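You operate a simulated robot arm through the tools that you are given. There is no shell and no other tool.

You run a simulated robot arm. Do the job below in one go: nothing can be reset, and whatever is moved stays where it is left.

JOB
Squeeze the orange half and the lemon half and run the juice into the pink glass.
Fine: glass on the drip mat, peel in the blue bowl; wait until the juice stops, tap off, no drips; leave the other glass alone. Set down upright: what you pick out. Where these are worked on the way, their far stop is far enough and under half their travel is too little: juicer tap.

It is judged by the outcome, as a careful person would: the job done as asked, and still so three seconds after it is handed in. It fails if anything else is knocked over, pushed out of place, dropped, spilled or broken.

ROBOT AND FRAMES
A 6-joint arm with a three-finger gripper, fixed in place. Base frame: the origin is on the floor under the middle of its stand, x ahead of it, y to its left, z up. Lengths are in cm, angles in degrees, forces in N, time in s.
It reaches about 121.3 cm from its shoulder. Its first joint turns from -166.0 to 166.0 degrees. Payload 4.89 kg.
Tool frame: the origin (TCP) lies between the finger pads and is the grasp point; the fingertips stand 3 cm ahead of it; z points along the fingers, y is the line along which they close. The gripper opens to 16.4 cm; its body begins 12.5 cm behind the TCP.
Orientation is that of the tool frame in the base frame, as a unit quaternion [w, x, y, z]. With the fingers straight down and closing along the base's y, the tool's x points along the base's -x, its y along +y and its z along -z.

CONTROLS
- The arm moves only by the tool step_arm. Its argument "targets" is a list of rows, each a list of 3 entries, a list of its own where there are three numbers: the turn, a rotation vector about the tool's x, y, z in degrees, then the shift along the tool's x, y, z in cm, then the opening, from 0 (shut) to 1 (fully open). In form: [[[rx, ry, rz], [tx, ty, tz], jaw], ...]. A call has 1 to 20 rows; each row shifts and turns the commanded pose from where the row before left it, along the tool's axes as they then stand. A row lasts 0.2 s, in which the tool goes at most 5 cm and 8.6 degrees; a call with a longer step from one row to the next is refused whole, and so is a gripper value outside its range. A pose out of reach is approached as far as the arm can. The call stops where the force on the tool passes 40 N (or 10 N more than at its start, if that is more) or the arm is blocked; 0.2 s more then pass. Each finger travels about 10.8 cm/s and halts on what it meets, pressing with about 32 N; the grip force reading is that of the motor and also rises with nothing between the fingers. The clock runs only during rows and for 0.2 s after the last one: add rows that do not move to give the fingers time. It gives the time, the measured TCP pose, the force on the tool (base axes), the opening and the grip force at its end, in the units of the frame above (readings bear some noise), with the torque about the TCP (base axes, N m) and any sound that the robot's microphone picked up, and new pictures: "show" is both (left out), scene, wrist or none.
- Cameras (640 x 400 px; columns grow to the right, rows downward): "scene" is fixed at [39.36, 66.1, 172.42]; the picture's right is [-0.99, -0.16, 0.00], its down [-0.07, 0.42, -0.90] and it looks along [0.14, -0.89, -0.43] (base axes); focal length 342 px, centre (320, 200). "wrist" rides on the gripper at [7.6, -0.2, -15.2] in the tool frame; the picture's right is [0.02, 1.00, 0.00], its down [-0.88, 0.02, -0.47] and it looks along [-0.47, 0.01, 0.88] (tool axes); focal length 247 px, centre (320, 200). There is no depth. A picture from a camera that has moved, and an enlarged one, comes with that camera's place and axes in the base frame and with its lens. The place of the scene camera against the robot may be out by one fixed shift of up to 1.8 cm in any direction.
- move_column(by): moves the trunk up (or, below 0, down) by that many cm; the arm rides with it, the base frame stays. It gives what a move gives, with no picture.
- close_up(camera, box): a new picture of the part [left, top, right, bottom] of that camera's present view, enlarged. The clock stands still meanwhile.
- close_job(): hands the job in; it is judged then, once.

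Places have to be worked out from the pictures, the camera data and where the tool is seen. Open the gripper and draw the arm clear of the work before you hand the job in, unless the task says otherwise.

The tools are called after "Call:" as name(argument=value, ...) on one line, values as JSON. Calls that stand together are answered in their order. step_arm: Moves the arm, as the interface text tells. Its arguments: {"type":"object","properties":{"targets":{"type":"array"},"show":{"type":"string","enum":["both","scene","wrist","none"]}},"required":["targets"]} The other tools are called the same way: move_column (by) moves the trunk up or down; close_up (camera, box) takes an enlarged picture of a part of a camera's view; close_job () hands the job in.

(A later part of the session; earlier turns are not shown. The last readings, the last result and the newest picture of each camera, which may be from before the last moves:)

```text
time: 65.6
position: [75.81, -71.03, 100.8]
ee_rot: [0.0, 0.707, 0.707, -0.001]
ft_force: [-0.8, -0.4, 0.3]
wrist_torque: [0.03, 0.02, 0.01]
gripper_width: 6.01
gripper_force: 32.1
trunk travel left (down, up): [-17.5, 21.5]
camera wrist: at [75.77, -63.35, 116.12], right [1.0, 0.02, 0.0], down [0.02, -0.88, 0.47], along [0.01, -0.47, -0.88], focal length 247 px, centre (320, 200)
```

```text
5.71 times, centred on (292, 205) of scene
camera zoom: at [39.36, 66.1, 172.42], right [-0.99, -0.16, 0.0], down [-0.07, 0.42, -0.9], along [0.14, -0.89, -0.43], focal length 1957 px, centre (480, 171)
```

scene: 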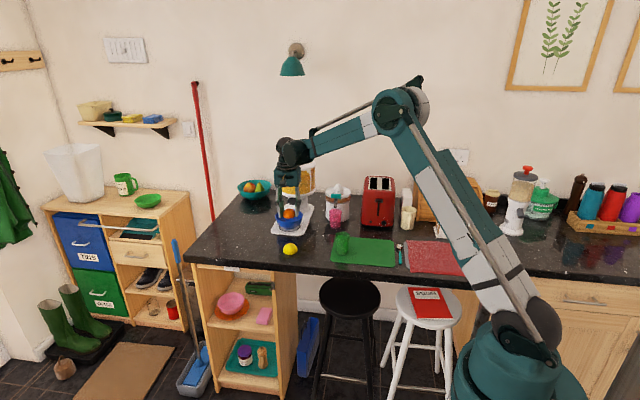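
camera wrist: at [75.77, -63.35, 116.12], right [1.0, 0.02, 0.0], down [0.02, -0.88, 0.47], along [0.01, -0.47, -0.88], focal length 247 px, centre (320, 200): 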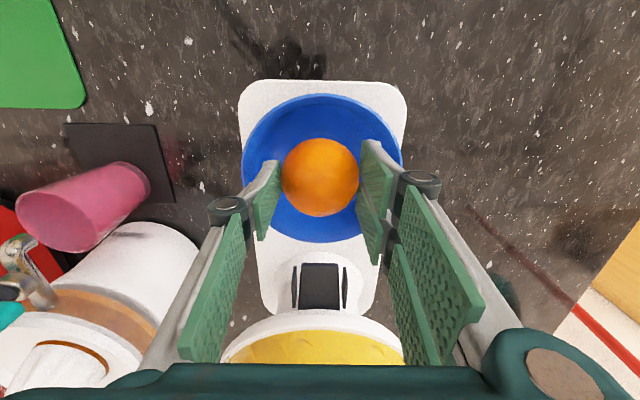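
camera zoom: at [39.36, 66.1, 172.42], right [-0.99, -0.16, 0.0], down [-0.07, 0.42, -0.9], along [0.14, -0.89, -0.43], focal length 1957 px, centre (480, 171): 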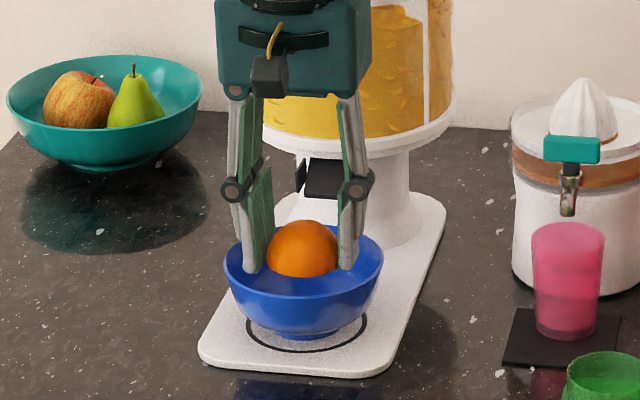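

The peel hangs just inside the bowl with clear finger room. I'll lower another 0.7 cm and open slightly to release it.

Call:
step_arm(targets=[[[0, 0, 0], [0, 0, 0.4], 0.25], [[0, 0, 0], [0, 0, 0.3], 0.25], [[0, 0, 0], [0, 0, 0], 0.4], [[0, 0, 0], [0, 0, 0], 0.44], [[0, 0, 0], [0, 0, 0], 0.47], [[0, 0, 0], [0, 0, 0], 0.47]])

Call:
close_up(camera="scene", box=[262, 170, 322, 240])

```text
time: 67.0
position: [75.88, -70.89, 100.08]
ee_rot: [0.0, 0.707, 0.707, 0.0]
ft_force: [-1.4, -0.7, 0.7]
wrist_torque: [-0.03, 0.0, 0.0]
gripper_width: 7.67
gripper_force: 0.1
trunk travel left (down, up): [-17.5, 21.5]
camera wrist: at [75.78, -63.33, 115.39], right [1.0, 0.02, 0.0], down [0.02, -0.88, 0.47], along [0.01, -0.47, -0.88], focal length 247 px, centre (320, 200)
```

scene: 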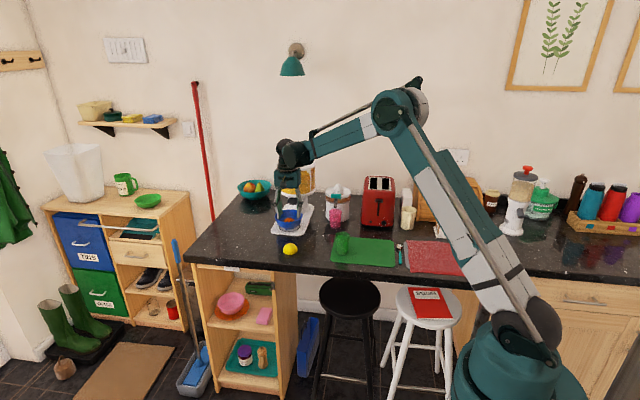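
wrist: 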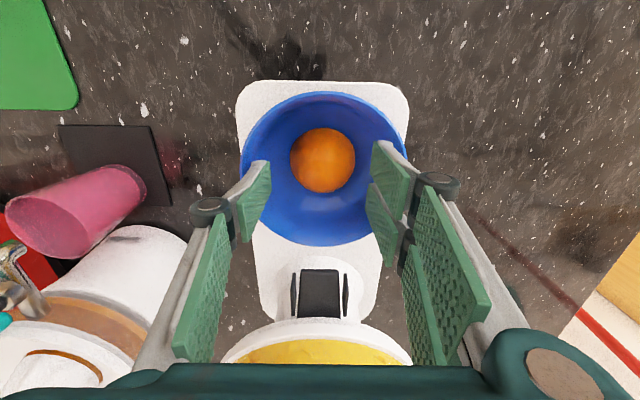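

```text
5.71 times, centred on (292, 205) of scene
camera zoom: at [39.36, 66.1, 172.42], right [-0.99, -0.16, 0.0], down [-0.07, 0.42, -0.9], along [0.14, -0.89, -0.43], focal length 1957 px, centre (480, 171)
```

zoom: 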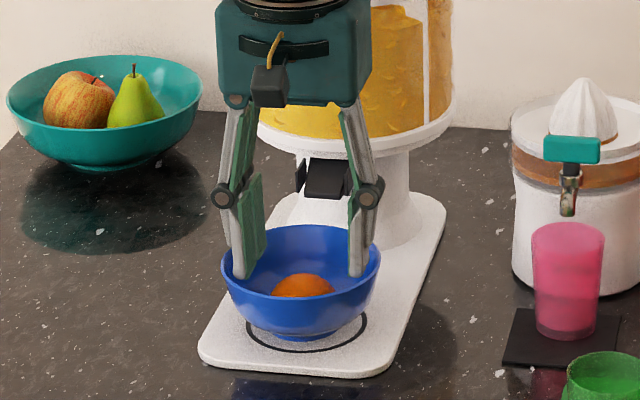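

The peel is in the bowl, though one fingertip nudged the bowl about 2 mm. I'll narrow the fingers slightly to free the wall, then lift straight out.

Call:
step_arm(targets=[[[0, 0, 0], [0, 0, 0], 0.43], [[0, 0, 0], [0, 0, -0.8], 0.42], [[0, 0, 0], [0, 0, -2], 0.42], [[0, 0, 0], [0, 0, -3], 0.42], [[0, 0, 0], [0, 0, -3], 0.42], [[0, 0, 0], [0, 0, -3], 0.5], [[0, 0, 0], [0, 0, 0], 0.55]])

Call:
close_up(camera="scene", box=[262, 170, 322, 240])

```text
time: 68.6
position: [75.87, -71.13, 111.8]
ee_rot: [0.001, 0.708, 0.707, 0.0]
ft_force: [-0.2, 0.5, -0.2]
wrist_torque: [0.01, -0.04, 0.03]
gripper_width: 9.04
gripper_force: 0.0
trunk travel left (down, up): [-17.5, 21.5]
camera wrist: at [75.7, -63.36, 127.19], right [1.0, 0.02, 0.0], down [0.02, -0.88, 0.47], along [0.01, -0.47, -0.88], focal length 247 px, centre (320, 200)
```

scene: 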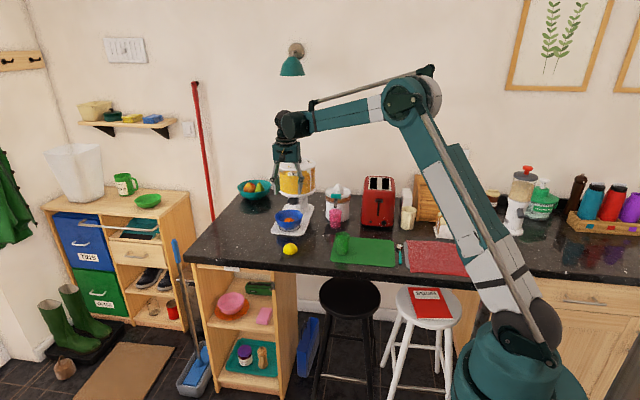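
wrist: 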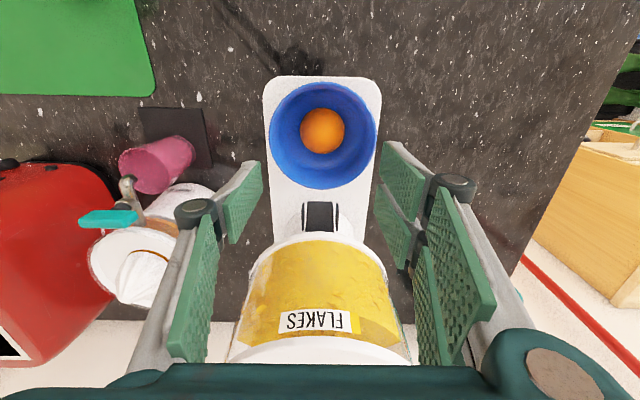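

```text
5.71 times, centred on (292, 205) of scene
camera zoom: at [39.36, 66.1, 172.42], right [-0.99, -0.16, 0.0], down [-0.07, 0.42, -0.9], along [0.14, -0.89, -0.43], focal length 1957 px, centre (480, 171)
```

zoom: 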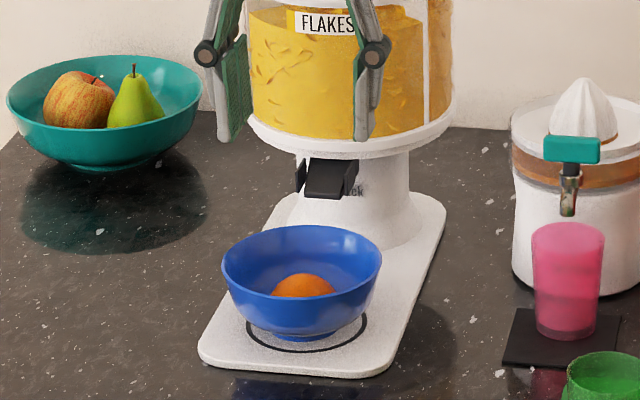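

The orange peel lies in the bowl, and the bowl stays inside its ring. Next is the lemon half: I'll move above it in this same orientation.

Call:
step_arm(targets=[[[0, 0, 0], [3.68, -0.98, 0.4], 0.6], [[0, 0, 0], [3.68, -0.98, 0.6], 0.6], [[0, 0, 0], [3.68, -0.98, 0.8], 0.6], [[0, 0, 0], [3.68, -0.98, 1], 0.6], [[0, 0, 0], [3.68, -0.98, 1], 0.6], [[0, 0, 0], [0, 0, 0], 0.6]])

Call:
close_up(camera="wrist", box=[240, 60, 400, 220])

```text
time: 70.0
position: [71.0, -52.6, 108.19]
ee_rot: [-0.001, 0.707, 0.708, 0.0]
ft_force: [0.1, -0.1, -0.6]
wrist_torque: [-0.02, 0.01, -0.01]
gripper_width: 9.84
gripper_force: 0.0
trunk travel left (down, up): [-17.5, 21.5]
camera wrist: at [70.85, -44.8, 123.49], right [1.0, 0.02, 0.0], down [0.02, -0.88, 0.47], along [0.01, -0.47, -0.88], focal length 247 px, centre (320, 200)
```

scene: 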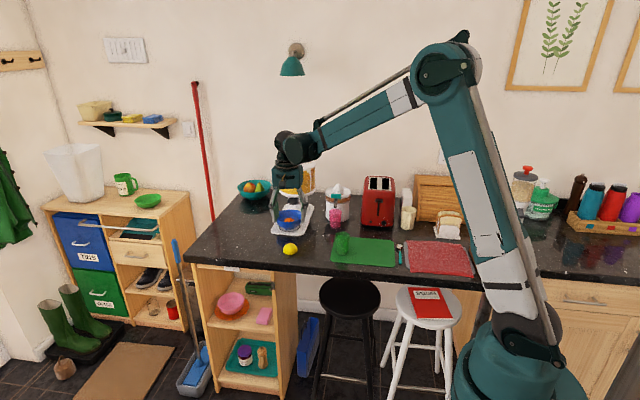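
wrist: 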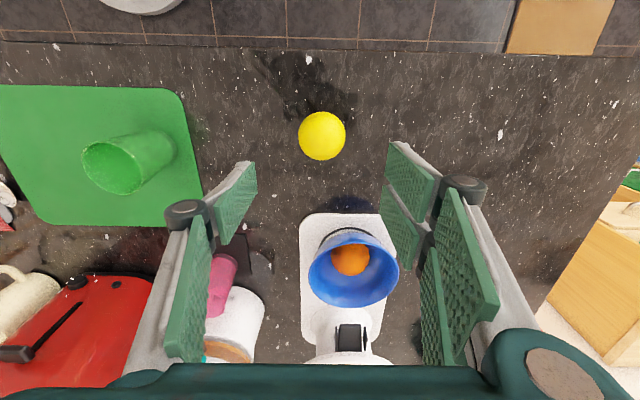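

```text
2.50 times, centred on (320, 140) of wrist
camera zoom: at [70.85, -44.8, 123.49], right [1.0, 0.02, 0.0], down [0.02, -0.88, 0.47], along [0.01, -0.47, -0.88], focal length 617 px, centre (320, 350)
```

zoom: 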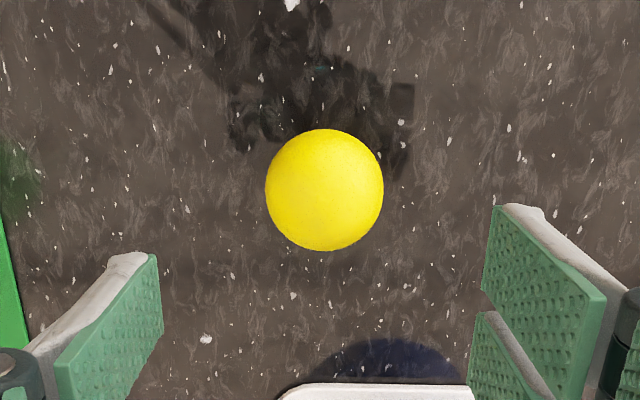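

The lemon half centres at (71.2, -52.5). I'll descend over it to just above the counter.

Call:
step_arm(targets=[[[0, 0, 0], [0.05, 0.1, 3.5], 0.6], [[0, 0, 0], [0.05, 0.1, 3.5], 0.6], [[0, 0, 0], [0, 0, 3], 0.6], [[0, 0, 0], [0, 0, 2], 0.55], [[0, 0, 0], [0, 0, 1], 0.48], [[0, 0, 0], [0, 0, 0], 0.45], [[0, 0, 0], [0, 0, 0], 0.45]])

```text
time: 71.6
position: [71.17, -52.56, 94.98]
ee_rot: [0.0, 0.707, 0.707, 0.001]
ft_force: [-0.6, 0.3, -0.3]
wrist_torque: [-0.01, 0.01, 0.0]
gripper_width: 7.34
gripper_force: 0.1
trunk travel left (down, up): [-17.5, 21.5]
camera wrist: at [71.06, -44.82, 110.37], right [1.0, 0.02, 0.0], down [0.02, -0.88, 0.47], along [0.01, -0.47, -0.88], focal length 247 px, centre (320, 200)
```

scene: 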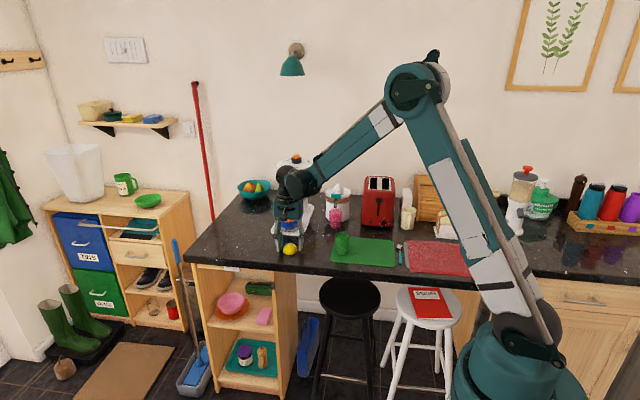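
wrist: 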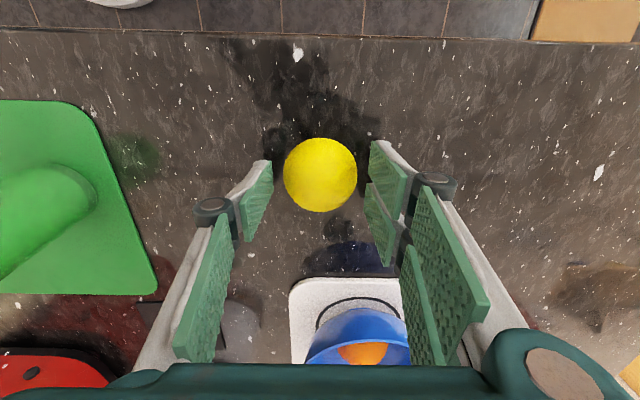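

The lemon is centred. I'll lower the last 0.6 cm and close on it.

Call:
step_arm(targets=[[[0, 0, 0], [0, 0, 0.3], 0.45], [[0, 0, 0], [0, 0, 0.3], 0.43], [[0, 0, 0], [0, 0, 0], 0.39], [[0, 0, 0], [0, 0, 0], 0.35], [[0, 0, 0], [0, 0, 0], 0.3], [[0, 0, 0], [0, 0, 0], 0.3]], show="wrist")

```text
time: 73.0
position: [71.16, -52.68, 94.47]
ee_rot: [0.0, 0.707, 0.707, -0.001]
ft_force: [-0.1, 0.7, 2.6]
wrist_torque: [0.01, -0.05, -0.01]
gripper_width: 5.88
gripper_force: 31.7
trunk travel left (down, up): [-17.5, 21.5]
camera wrist: at [71.06, -44.83, 109.81], right [1.0, 0.02, 0.0], down [0.02, -0.88, 0.47], along [0.01, -0.47, -0.88], focal length 247 px, centre (320, 200)
```

wrist: 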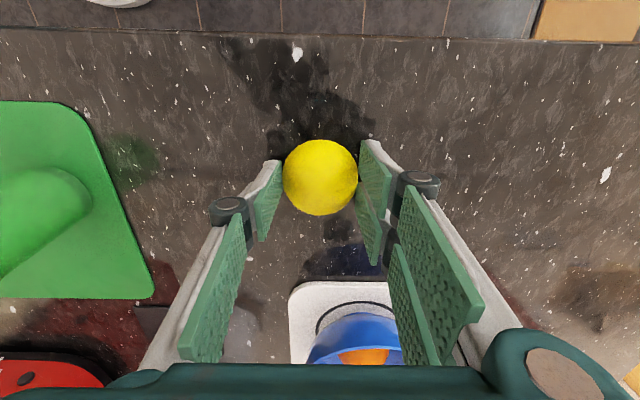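

The lemon is gripped (5.9 cm, 32 N). I'll lift it and carry it round to the juicer, staying high.

Call:
step_arm(targets=[[[0, 0, 0], [0, 0, -0.5], 0.28], [[0, 0, 0], [0, 0, -1], 0.28], [[0, 0, 0], [0, 0, -1.5], 0.28], [[0, 0, 0], [0, 0, -3], 0.28], [[0, 0, 0], [0, 0, -4], 0.28], [[0, 0, 0], [-2, -3.24, -2.9], 0.28], [[0, 0, 0], [-2, -3.24, -2.9], 0.28], [[0, 0, 0], [-2, -3.24, -2.9], 0.28], [[0, 0, 0], [-2, -3.24, -2.9], 0.28], [[0, 0, 0], [-2, -3.24, -2.9], 0.28], [[0, 0, 0], [-3.88, 0, 0], 0.28], [[0, 0, 0], [-3.88, 0, 0], 0.28], [[0, 0, 0], [-3.88, 0, 0], 0.28], [[0, 0, 0], [-3.88, 0, 0], 0.28], [[0, 0, 0], [0, 0, 0], 0.28]])

Call:
close_up(camera="wrist", box=[220, 80, 440, 300])

```text
time: 76.2
position: [54.85, -78.06, 118.88]
ee_rot: [0.0, 0.708, 0.707, 0.0]
ft_force: [-0.2, -0.6, -0.9]
wrist_torque: [0.08, -0.01, -0.02]
gripper_width: 5.89
gripper_force: 31.9
trunk travel left (down, up): [-17.5, 21.5]
camera wrist: at [54.88, -70.39, 134.28], right [1.0, 0.02, 0.0], down [0.02, -0.88, 0.47], along [0.01, -0.47, -0.88], focal length 247 px, centre (320, 200)
```

scene: 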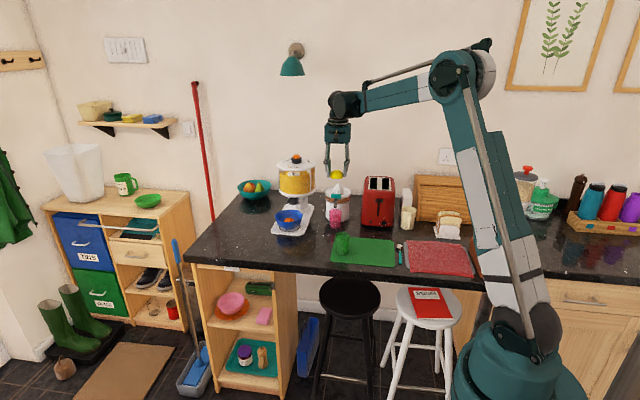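
wrist: 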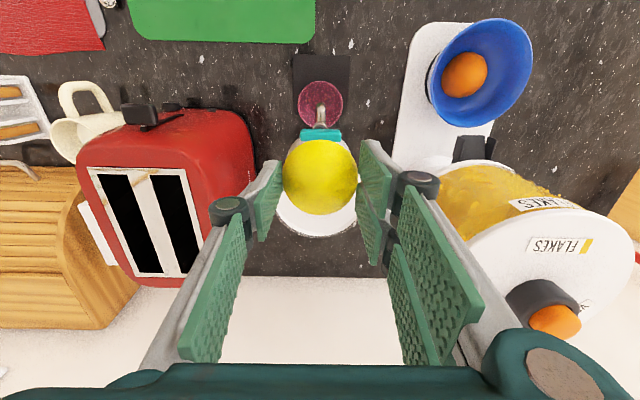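

```text
1.82 times, centred on (330, 190) of wrist
camera zoom: at [54.88, -70.39, 134.28], right [1.0, 0.02, 0.0], down [0.02, -0.88, 0.47], along [0.01, -0.47, -0.88], focal length 449 px, centre (302, 218)
```

zoom: 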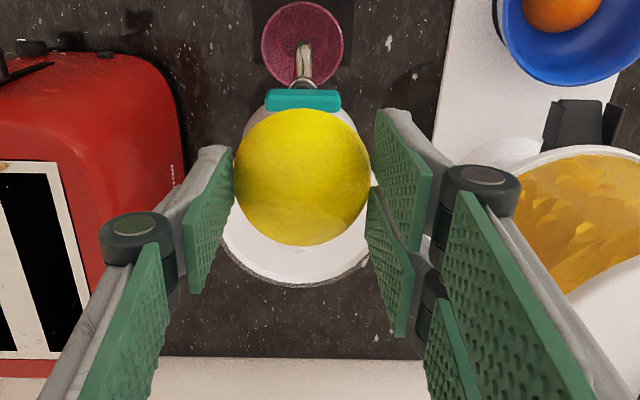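

The lemon is held level. I'll centre it over the cone at (55.03, -85.95) and descend to just above the earlier contact height.

Call:
step_arm(targets=[[[0, 0, 0], [-2.6, 0.06, 0], 0.28], [[0, 0, 0], [-2.7, 0.06, 0], 0.28], [[0, 0, 0], [-2.55, 0.05, 0], 0.28], [[0, 0, 0], [0, 0, 2], 0.28], [[0, 0, 0], [0, 0, 2], 0.28], [[0, 0, 0], [0, 0, 1], 0.28], [[0, 0, 0], [0, 0, 0], 0.28]])

Call:
close_up(camera="wrist", box=[220, 80, 440, 300])

Call:
close_up(camera="scene", box=[318, 155, 362, 205])

```text
time: 77.8
position: [55.12, -85.94, 113.99]
ee_rot: [0.0, 0.707, 0.707, 0.0]
ft_force: [0.0, 0.1, -1.2]
wrist_torque: [0.03, 0.01, -0.04]
gripper_width: 5.87
gripper_force: 31.4
trunk travel left (down, up): [-17.5, 21.5]
camera wrist: at [55.09, -78.19, 129.26], right [1.0, 0.02, 0.0], down [0.02, -0.88, 0.47], along [0.01, -0.47, -0.88], focal length 247 px, centre (320, 200)
```

scene: 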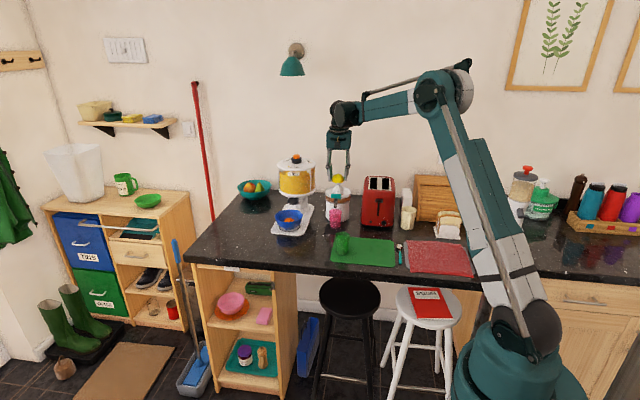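
wrist: 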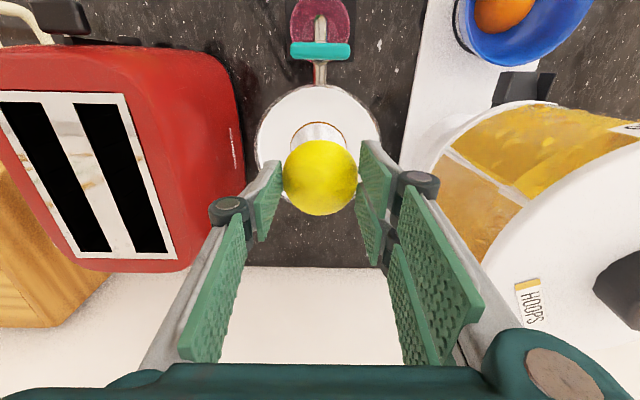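

```text
1.82 times, centred on (330, 190) of wrist
camera zoom: at [55.09, -78.19, 129.26], right [1.0, 0.02, 0.0], down [0.02, -0.88, 0.47], along [0.01, -0.47, -0.88], focal length 449 px, centre (302, 218)
```

zoom: 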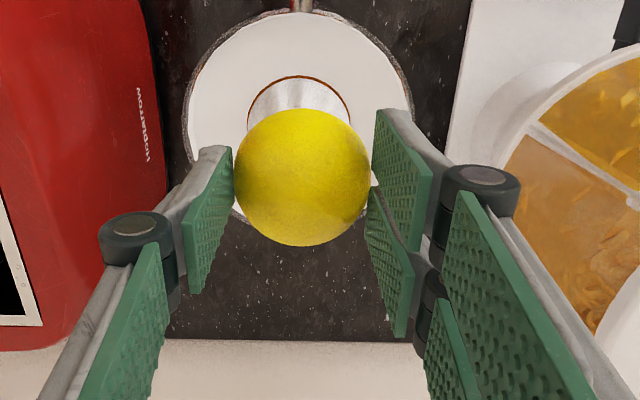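

```text
8.00 times, centred on (340, 180) of scene
camera zoom: at [39.36, 66.1, 172.42], right [-0.99, -0.16, 0.0], down [-0.07, 0.42, -0.9], along [0.14, -0.89, -0.43], focal length 2740 px, centre (160, 360)
```

zoom: 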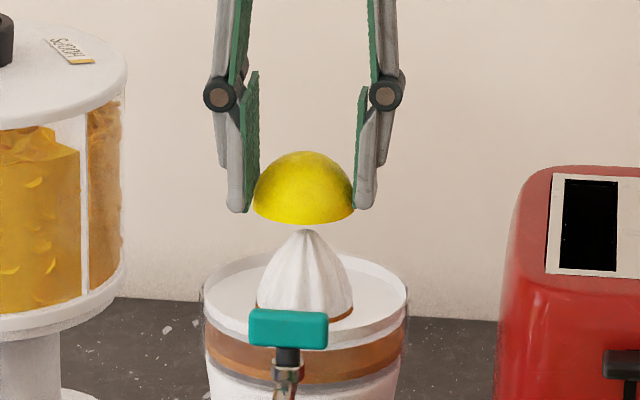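

The lemon is aligned over the cone in both views. I'll descend over it, then press gradually.

Call:
step_arm(targets=[[[0, 0, 0], [0, 0, 1], 0.28], [[0, 0, 0], [0, 0, 1], 0.28], [[0, 0, 0], [0, 0, 1], 0.28], [[0, 0, 0], [0, 0, 0.5], 0.28], [[0, 0, 0], [0, 0, 0.3], 0.25], [[0, 0, 0], [0, 0, 0], 0.25]], show="none")

Call:
step_arm(targets=[[[0, 0, 0], [0, 0, 0.3], 0.25], [[0, 0, 0], [0, 0, 0], 0.25]], show="none")

Call:
step_arm(targets=[[[0, 0, 0], [0, 0, 0.2], 0.25], [[0, 0, 0], [0, 0, 0], 0.25]], show="none")

```text
time: 79.2
position: [55.13, -85.78, 110.3]
ee_rot: [0.0, 0.707, 0.707, 0.0]
ft_force: [-2.9, 1.9, 1.3]
wrist_torque: [0.09, 0.12, -0.03]
gripper_width: 5.86
gripper_force: 31.9
trunk travel left (down, up): [-17.5, 21.5]
```

```text
time: 79.8
position: [55.03, -85.93, 109.93]
ee_rot: [-0.001, 0.707, 0.707, 0.0]
ft_force: [-5.7, 3.5, 3.8]
wrist_torque: [0.23, 0.29, -0.02]
gripper_width: 5.86
gripper_force: 32.6
trunk travel left (down, up): [-17.5, 21.5]
```

```text
time: 80.4
position: [54.97, -85.88, 109.63]
ee_rot: [0.0, 0.707, 0.707, -0.001]
ft_force: [-8.3, 5.5, 5.9]
wrist_torque: [0.26, 0.37, 0.0]
gripper_width: 5.89
gripper_force: 32.1
trunk travel left (down, up): [-17.5, 21.5]
```

There's some side force (−8, +5.5 N), so the lemon is slightly off axis. I'll shift 0.15 cm in −x and 0.1 cm in +y to centre it.

Call:
step_arm(targets=[[[0, 0, 0], [0.1, -0.15, 0], 0.25], [[0, 0, 0], [0, 0, 0], 0.25]], show="none")

```text
time: 81.0
position: [55.07, -85.88, 109.68]
ee_rot: [0.0, 0.707, 0.707, 0.0]
ft_force: [1.3, -2.5, 7.8]
wrist_torque: [-0.05, -0.06, 0.01]
gripper_width: 5.89
gripper_force: 31.8
trunk travel left (down, up): [-17.5, 21.5]
```

Centred now (side force under 3 N). I'll increase the press in small steps.

Call:
step_arm(targets=[[[0, 0, 0], [0, 0, 0.2], 0.25], [[0, 0, 0], [0, 0, 0], 0.25]], show="none")

Call:
step_arm(targets=[[[0, 0, 0], [0, 0, 0.15], 0.25], [[0, 0, 0], [0, 0, 0], 0.25]], show="none")

Call:
close_up(camera="scene", box=[318, 165, 362, 215])

```text
time: 81.6
position: [55.0, -85.63, 109.64]
ee_rot: [0.0, 0.707, 0.707, -0.001]
ft_force: [6.8, -8.6, 28.4]
wrist_torque: [-0.18, -0.1, 0.02]
gripper_width: 5.88
gripper_force: 32.4
trunk travel left (down, up): [-17.5, 21.5]
```

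```text
time: 82.2
position: [54.89, -85.87, 109.49]
ee_rot: [0.0, 0.707, 0.707, 0.0]
ft_force: [5.2, -8.0, 38.1]
wrist_torque: [-0.23, -0.25, -0.04]
gripper_width: 5.9
gripper_force: 32.1
trunk travel left (down, up): [-17.5, 21.5]
```

```text
8.00 times, centred on (340, 190) of scene
camera zoom: at [39.36, 66.1, 172.42], right [-0.99, -0.16, 0.0], down [-0.07, 0.42, -0.9], along [0.14, -0.89, -0.43], focal length 2740 px, centre (160, 280)
```

zoom: 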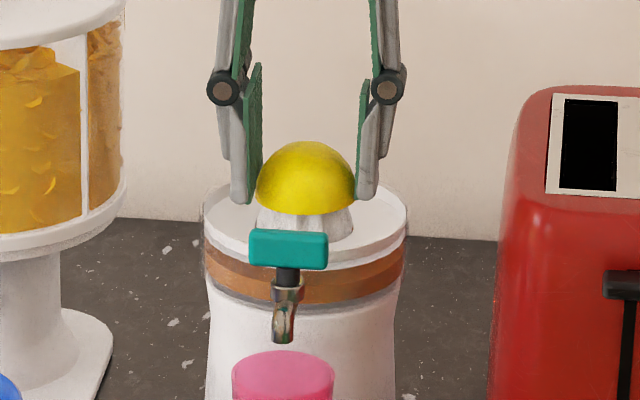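

Pressing at about 38 N. I'll hold for a second and check whether the juice level has risen.

Call:
step_arm(targets=[[[0, 0, 0], [0, 0, 0], 0.25], [[0, 0, 0], [0, 0, 0], 0.25], [[0, 0, 0], [0, 0, 0], 0.25], [[0, 0, 0], [0, 0, 0], 0.25]], show="none")

Call:
close_up(camera="scene", box=[322, 170, 354, 215])

```text
time: 83.2
position: [54.85, -85.61, 109.45]
ee_rot: [0.001, 0.707, 0.707, -0.001]
ft_force: [4.5, -4.0, 37.8]
wrist_torque: [-0.22, -0.29, 0.02]
gripper_width: 5.9
gripper_force: 31.7
trunk travel left (down, up): [-17.5, 21.5]
```

```text
8.89 times, centred on (338, 192) of scene
camera zoom: at [39.36, 66.1, 172.42], right [-0.99, -0.16, 0.0], down [-0.07, 0.42, -0.9], along [0.14, -0.89, -0.43], focal length 3044 px, centre (160, 267)
```

zoom: 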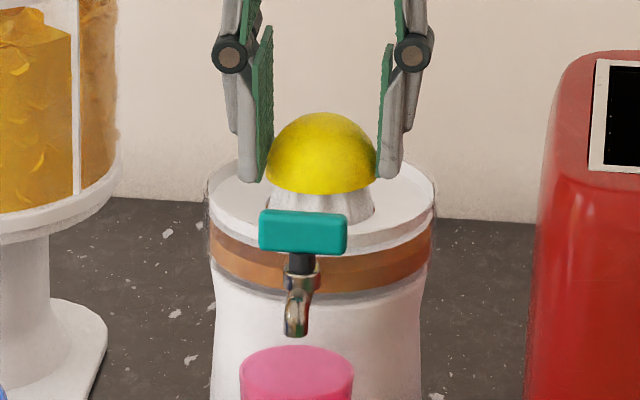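

The level looks similar to before, so I'll zoom in tightly on the reservoir band to judge it.

Call:
close_up(camera="scene", box=[326, 185, 352, 203])

Call:
close_up(camera="wrist", box=[230, 60, 410, 230])

```text
16.00 times, centred on (339, 194) of scene
camera zoom: at [39.36, 66.1, 172.42], right [-0.99, -0.16, 0.0], down [-0.07, 0.42, -0.9], along [0.14, -0.89, -0.43], focal length 5479 px, centre (16, 296)
```

zoom: 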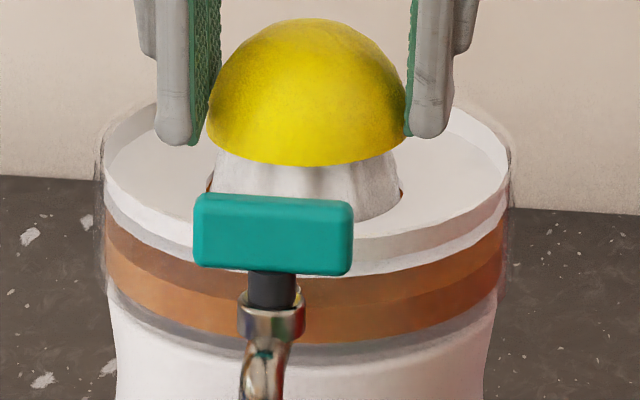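

```text
2.35 times, centred on (320, 145) of wrist
camera zoom: at [54.81, -77.92, 124.79], right [1.0, 0.02, 0.0], down [0.02, -0.88, 0.47], along [0.01, -0.47, -0.88], focal length 581 px, centre (320, 329)
```

zoom: 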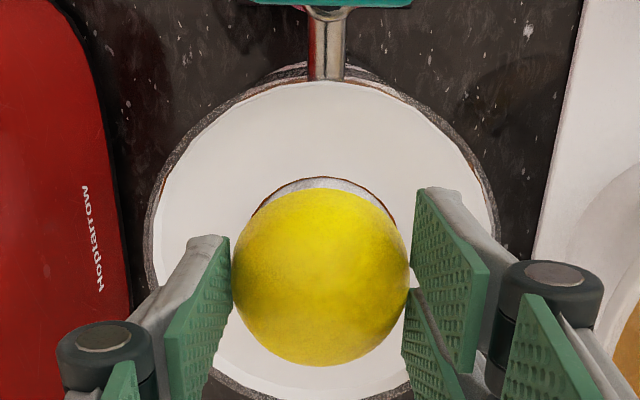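

The lemon sits about 0.4 cm higher than the orange did, so it may not be fully seated. I'll relieve the side load and twist gently while pressing.

Call:
step_arm(targets=[[[0, 0, 4], [0, 0.05, 0], 0.25], [[0, 0, 4], [0, 0, 0], 0.25], [[0, 0, -4], [0, 0, 0], 0.25], [[0, 0, -4], [0, 0, 0], 0.25], [[0, 0, -4], [0, 0, 0], 0.25], [[0, 0, -4], [0, 0, 0], 0.25], [[0, 0, 4], [0, 0, 0], 0.25], [[0, 0, 4], [0, 0, 0], 0.25], [[0, 0, 0], [0, 0, 0], 0.25]], show="none")

Call:
close_up(camera="scene", box=[326, 185, 352, 203])

```text
time: 85.2
position: [55.01, -85.65, 109.52]
ee_rot: [0.0, 0.707, 0.707, -0.001]
ft_force: [0.0, 1.3, 30.6]
wrist_torque: [-0.11, -0.06, 0.04]
gripper_width: 5.93
gripper_force: 31.8
trunk travel left (down, up): [-17.5, 21.5]
```

```text
16.00 times, centred on (339, 194) of scene
camera zoom: at [39.36, 66.1, 172.42], right [-0.99, -0.16, 0.0], down [-0.07, 0.42, -0.9], along [0.14, -0.89, -0.43], focal length 5479 px, centre (16, 296)
```

zoom: 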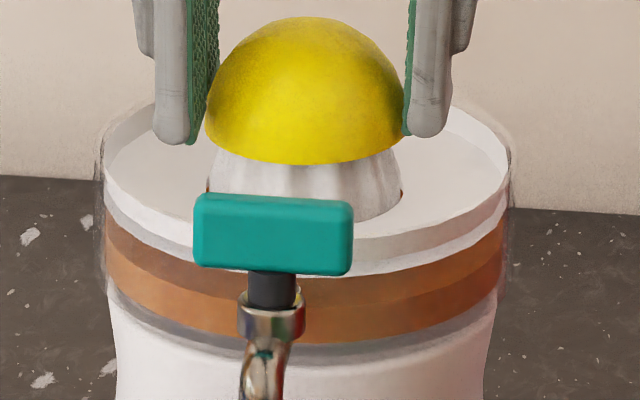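

The side force is gone now. I'll press a little deeper, up to just under 40 N, and watch for depth and level changes.

Call:
step_arm(targets=[[[0, 0, 0], [0, 0, 0.1], 0.25], [[0, 0, 0], [0, 0, 0], 0.25], [[0, 0, 0], [0, 0, 0], 0.25]], show="none")

Call:
step_arm(targets=[[[0, 0, 0], [0, 0, 0.1], 0.25], [[0, 0, 0], [0, 0, 0], 0.25], [[0, 0, 0], [0, 0, 0], 0.25]], show="none")

Call:
close_up(camera="scene", box=[326, 185, 352, 203])

```text
time: 86.0
position: [54.97, -85.76, 109.37]
ee_rot: [0.0, 0.708, 0.707, 0.0]
ft_force: [4.9, -2.8, 37.6]
wrist_torque: [-0.16, -0.09, 0.03]
gripper_width: 5.93
gripper_force: 31.9
trunk travel left (down, up): [-17.5, 21.5]
```

```text
time: 86.8
position: [54.84, -85.8, 109.19]
ee_rot: [0.0, 0.707, 0.707, 0.0]
ft_force: [3.0, 0.4, 35.7]
wrist_torque: [-0.12, -0.1, 0.02]
gripper_width: 5.97
gripper_force: 32.0
trunk travel left (down, up): [-17.5, 21.5]
```

```text
16.00 times, centred on (339, 194) of scene
camera zoom: at [39.36, 66.1, 172.42], right [-0.99, -0.16, 0.0], down [-0.07, 0.42, -0.9], along [0.14, -0.89, -0.43], focal length 5479 px, centre (16, 296)
```

zoom: 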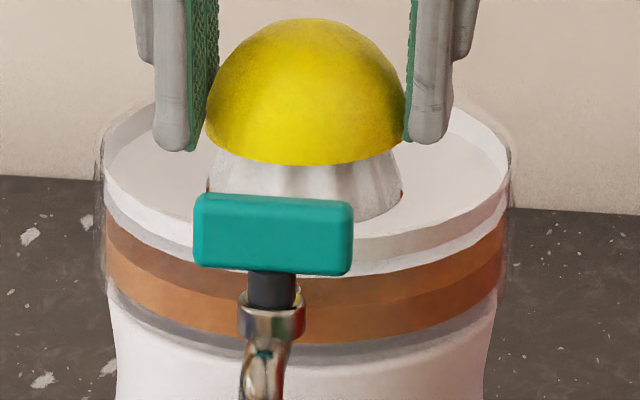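

The fingers are now slipping down the lemon while it stays put, so it is fully seated and has been pressed at 30–38 N for about 5 s. I'll lift it off slowly and check both the lemon and the juice level.

Call:
step_arm(targets=[[[0, 0, 0], [0, 0, -0.5], 0.25], [[0, 0, 0], [0, 0, -0.8], 0.25], [[0, 0, 0], [0, 0, -1.5], 0.25], [[0, 0, 0], [0, 0, -2], 0.25], [[0, 0, 0], [0, 0, -3], 0.25], [[0, 0, 0], [0, 0, -3], 0.25], [[0, 0, 0], [0, 0, 0], 0.25]])

Call:
close_up(camera="scene", box=[318, 155, 362, 205])

Call:
close_up(camera="scene", box=[326, 185, 352, 203])

Call:
close_up(camera="scene", box=[310, 145, 366, 215])

```text
time: 88.4
position: [54.98, -85.74, 120.03]
ee_rot: [0.0, 0.707, 0.707, -0.001]
ft_force: [-0.3, 0.5, -0.2]
wrist_torque: [-0.03, 0.01, -0.02]
gripper_width: 5.95
gripper_force: 32.2
trunk travel left (down, up): [-17.5, 21.5]
camera wrist: at [54.98, -78.01, 135.3], right [1.0, 0.02, 0.0], down [0.02, -0.88, 0.47], along [0.01, -0.47, -0.88], focal length 247 px, centre (320, 200)
```

scene: 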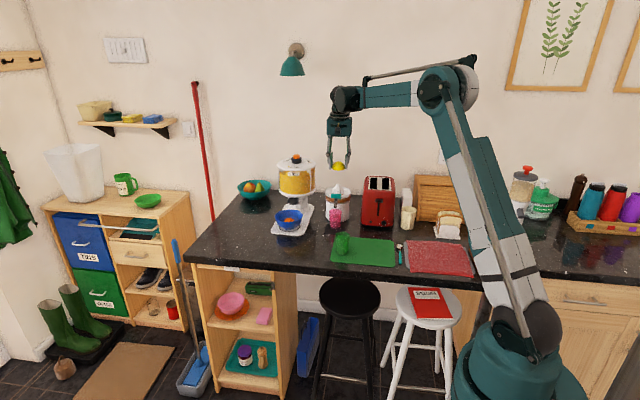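
wrist: 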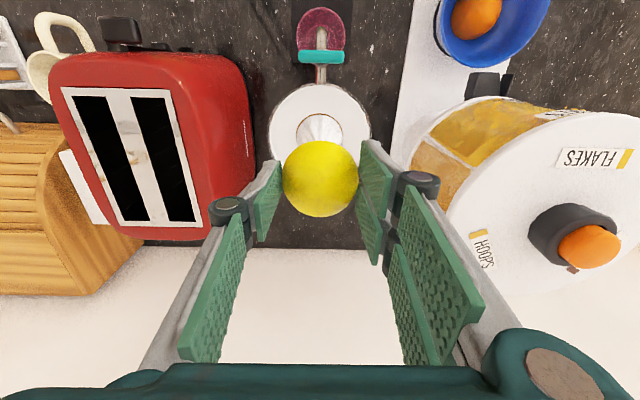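

```text
8.00 times, centred on (340, 180) of scene
camera zoom: at [39.36, 66.1, 172.42], right [-0.99, -0.16, 0.0], down [-0.07, 0.42, -0.9], along [0.14, -0.89, -0.43], focal length 2740 px, centre (160, 360)
```

zoom: 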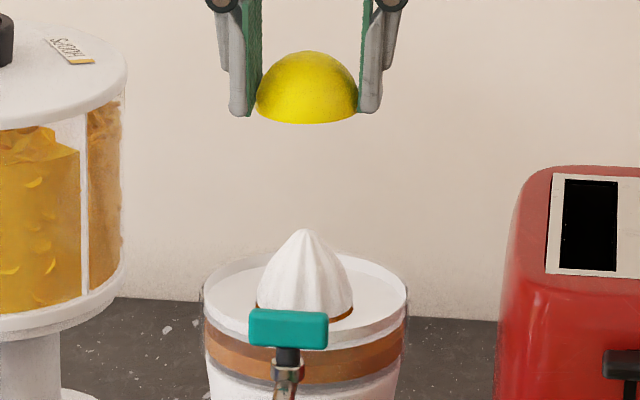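

```text
16.00 times, centred on (339, 194) of scene
camera zoom: at [39.36, 66.1, 172.42], right [-0.99, -0.16, 0.0], down [-0.07, 0.42, -0.9], along [0.14, -0.89, -0.43], focal length 5479 px, centre (16, 296)
```

zoom: 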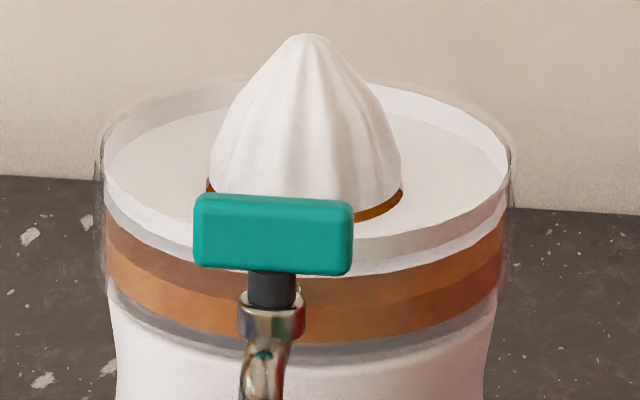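

```text
5.71 times, centred on (338, 180) of scene
camera zoom: at [39.36, 66.1, 172.42], right [-0.99, -0.16, 0.0], down [-0.07, 0.42, -0.9], along [0.14, -0.89, -0.43], focal length 1957 px, centre (217, 314)
```

zoom: 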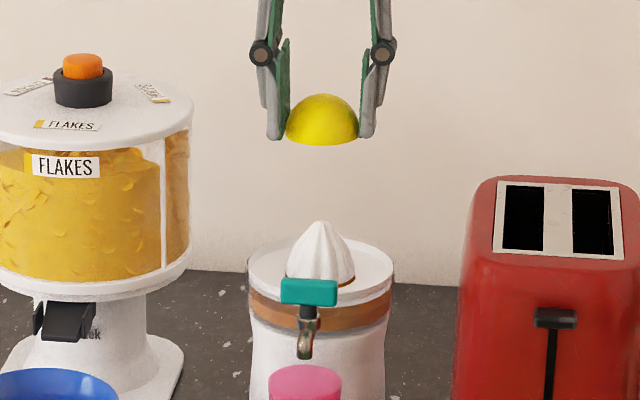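

The lemon seated at the same depth and force as the orange did. To compare juice levels against a picture from before the lemon (t=68.6), I'll take the same view again.

Call:
close_up(camera="scene", box=[262, 170, 322, 240])

Call:
close_up(camera="scene", box=[322, 170, 354, 215])

Call:
close_up(camera="wrist", box=[260, 70, 380, 190])

```text
5.71 times, centred on (292, 205) of scene
camera zoom: at [39.36, 66.1, 172.42], right [-0.99, -0.16, 0.0], down [-0.07, 0.42, -0.9], along [0.14, -0.89, -0.43], focal length 1957 px, centre (480, 171)
```

zoom: 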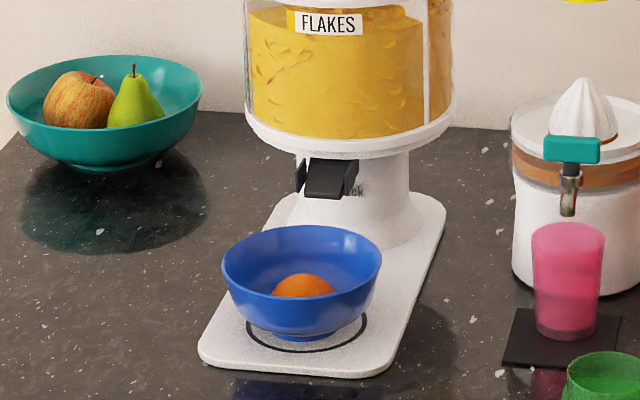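

```text
8.89 times, centred on (338, 192) of scene
camera zoom: at [39.36, 66.1, 172.42], right [-0.99, -0.16, 0.0], down [-0.07, 0.42, -0.9], along [0.14, -0.89, -0.43], focal length 3044 px, centre (160, 267)
```

zoom: 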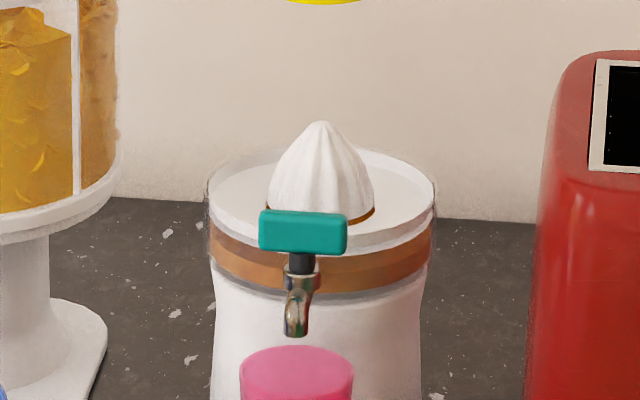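

```text
3.33 times, centred on (320, 130) of wrist
camera zoom: at [54.98, -78.01, 135.3], right [1.0, 0.02, 0.0], down [0.02, -0.88, 0.47], along [0.01, -0.47, -0.88], focal length 823 px, centre (320, 433)
```

zoom: 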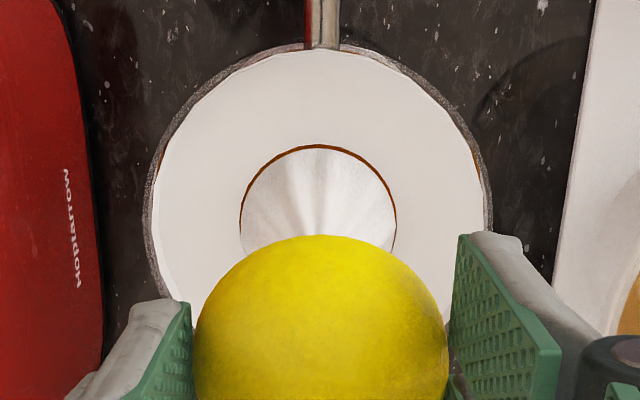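

I judge the lemon done, as it had the same seat depth and force and longer pressing. Now I'll carry the lemon peel out in front and over to the bowl.

Call:
step_arm(targets=[[[0, 0, 0], [4.55, 0, 0], 0.25], [[0, 0, 0], [4.55, 0, 0], 0.25], [[0, 0, 0], [4.55, 0, 0], 0.25], [[0, 0, 0], [4.55, 0, 0], 0.25], [[0, 0, 0], [2.6, 4.1, 0], 0.25], [[0, 0, 0], [0, 4.2, 1], 0.25], [[0, 0, 0], [0, 4.2, 2], 0.25], [[0, 0, 0], [-1.5, 4.2, 2], 0.25], [[0, 0, 0], [-2.2, 3.6, 2], 0.25], [[0, 0, 0], [-2.2, 0.9, 2], 0.25], [[0, 0, 0], [0, 0, 2], 0.25], [[0, 0, 0], [0, 0, 0], 0.25]])

Call:
close_up(camera="scene", box=[262, 170, 322, 240])

```text
time: 91.0
position: [76.27, -70.96, 108.86]
ee_rot: [0.0, 0.708, 0.707, 0.0]
ft_force: [0.1, 0.1, -1.3]
wrist_torque: [0.11, 0.03, 0.01]
gripper_width: 5.95
gripper_force: 32.1
trunk travel left (down, up): [-17.5, 21.5]
camera wrist: at [76.19, -63.18, 124.08], right [1.0, 0.02, 0.0], down [0.02, -0.88, 0.47], along [0.01, -0.47, -0.88], focal length 247 px, centre (320, 200)
```

scene: 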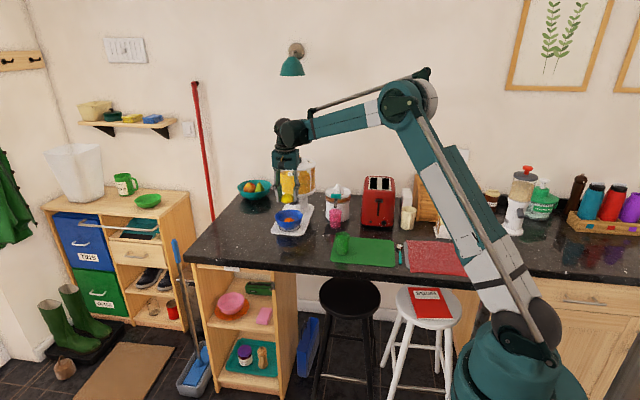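
wrist: 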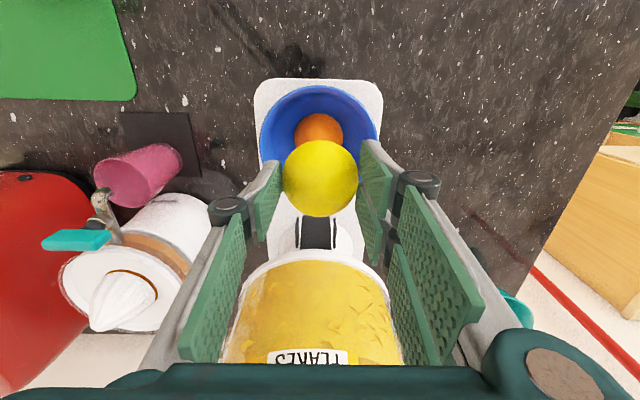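

```text
5.71 times, centred on (292, 205) of scene
camera zoom: at [39.36, 66.1, 172.42], right [-0.99, -0.16, 0.0], down [-0.07, 0.42, -0.9], along [0.14, -0.89, -0.43], focal length 1957 px, centre (480, 171)
```

zoom: 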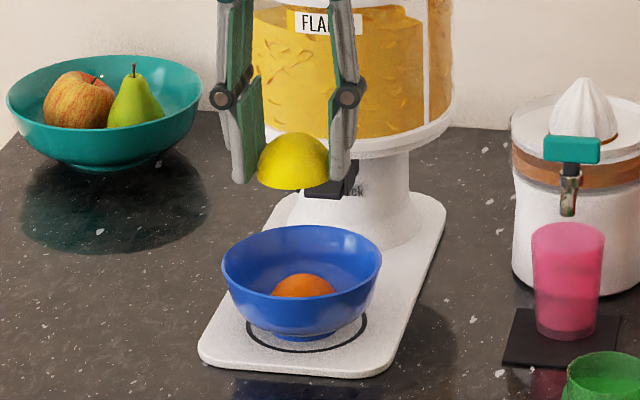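

The bowl is centred beneath the hand, with the orange peel lying slightly to the front. I'll lower the lemon peel a bit toward the back of the bowl, with the fingertips at rim level.

Call:
step_arm(targets=[[[0, 0, 0], [-0.2, 0, 2], 0.25], [[0, 0, 0], [-0.2, 0, 2], 0.25], [[0, 0, 0], [0, 0, 1.5], 0.25], [[0, 0, 0], [0, 0, 1], 0.25], [[0, 0, 0], [0, 0, 0.6], 0.25], [[0, 0, 0], [0, 0, 0], 0.25]])

Call:
close_up(camera="scene", box=[262, 170, 322, 240])

```text
time: 92.4
position: [76.21, -71.38, 101.7]
ee_rot: [0.001, 0.707, 0.708, -0.001]
ft_force: [0.5, -0.6, 0.0]
wrist_torque: [0.02, -0.03, -0.03]
gripper_width: 5.95
gripper_force: 31.2
trunk travel left (down, up): [-17.5, 21.5]
camera wrist: at [76.13, -63.59, 117.08], right [1.0, 0.02, 0.0], down [0.02, -0.88, 0.47], along [0.01, -0.47, -0.88], focal length 247 px, centre (320, 200)
```

scene: 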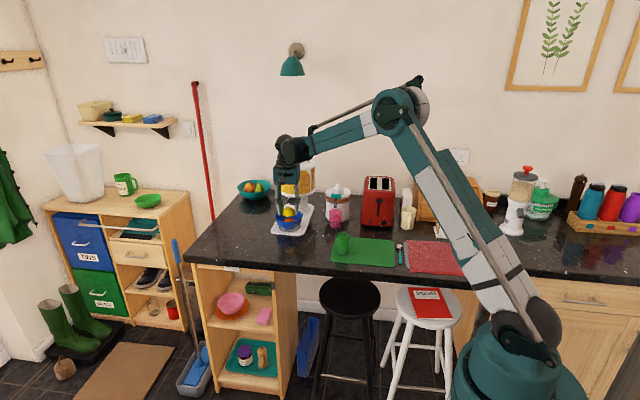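
wrist: 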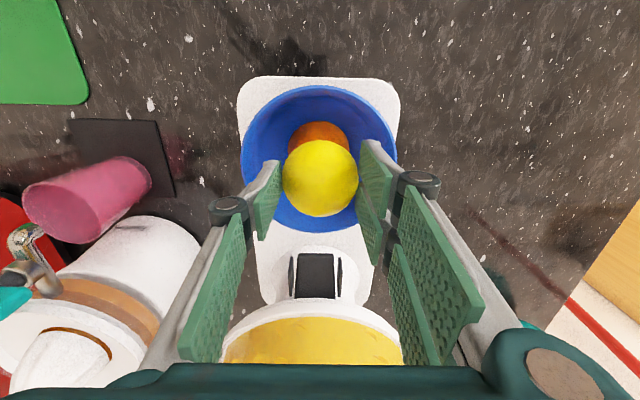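

```text
5.71 times, centred on (292, 205) of scene
camera zoom: at [39.36, 66.1, 172.42], right [-0.99, -0.16, 0.0], down [-0.07, 0.42, -0.9], along [0.14, -0.89, -0.43], focal length 1957 px, centre (480, 171)
```

zoom: 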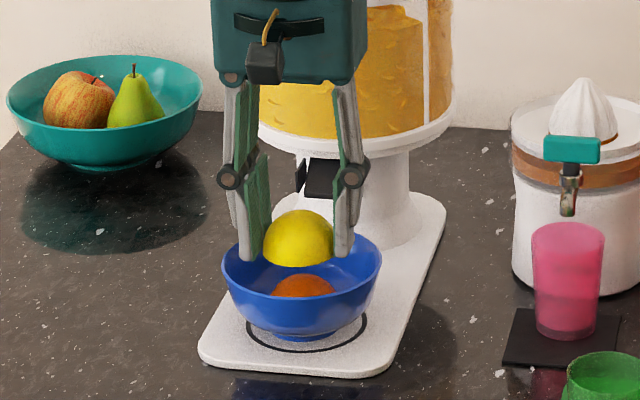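

The lemon peel is just above the orange peel. I'll lower 0.4 cm more and open slightly to release it.

Call:
step_arm(targets=[[[0, 0, 0], [0, 0, 0.4], 0.25], [[0, 0, 0], [0, 0, 0], 0.37], [[0, 0, 0], [0, 0, 0], 0.4], [[0, 0, 0], [0, 0, 0], 0.42], [[0, 0, 0], [0, 0, 0], 0.42]], show="wrist")

Call:
close_up(camera="scene", box=[262, 170, 322, 240])

```text
time: 93.6
position: [76.2, -71.34, 101.31]
ee_rot: [0.0, 0.707, 0.707, 0.0]
ft_force: [0.2, -0.1, -0.2]
wrist_torque: [-0.01, -0.02, -0.01]
gripper_width: 6.87
gripper_force: 0.1
trunk travel left (down, up): [-17.5, 21.5]
camera wrist: at [76.13, -63.6, 116.68], right [1.0, 0.02, 0.0], down [0.02, -0.88, 0.47], along [0.01, -0.47, -0.88], focal length 247 px, centre (320, 200)
```

wrist: 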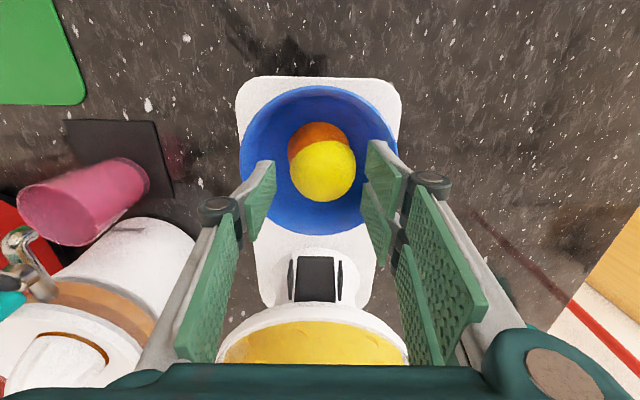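

```text
5.71 times, centred on (292, 205) of scene
camera zoom: at [39.36, 66.1, 172.42], right [-0.99, -0.16, 0.0], down [-0.07, 0.42, -0.9], along [0.14, -0.89, -0.43], focal length 1957 px, centre (480, 171)
```

zoom: 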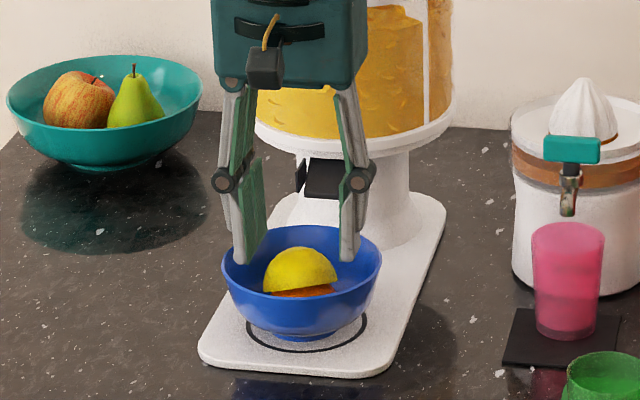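

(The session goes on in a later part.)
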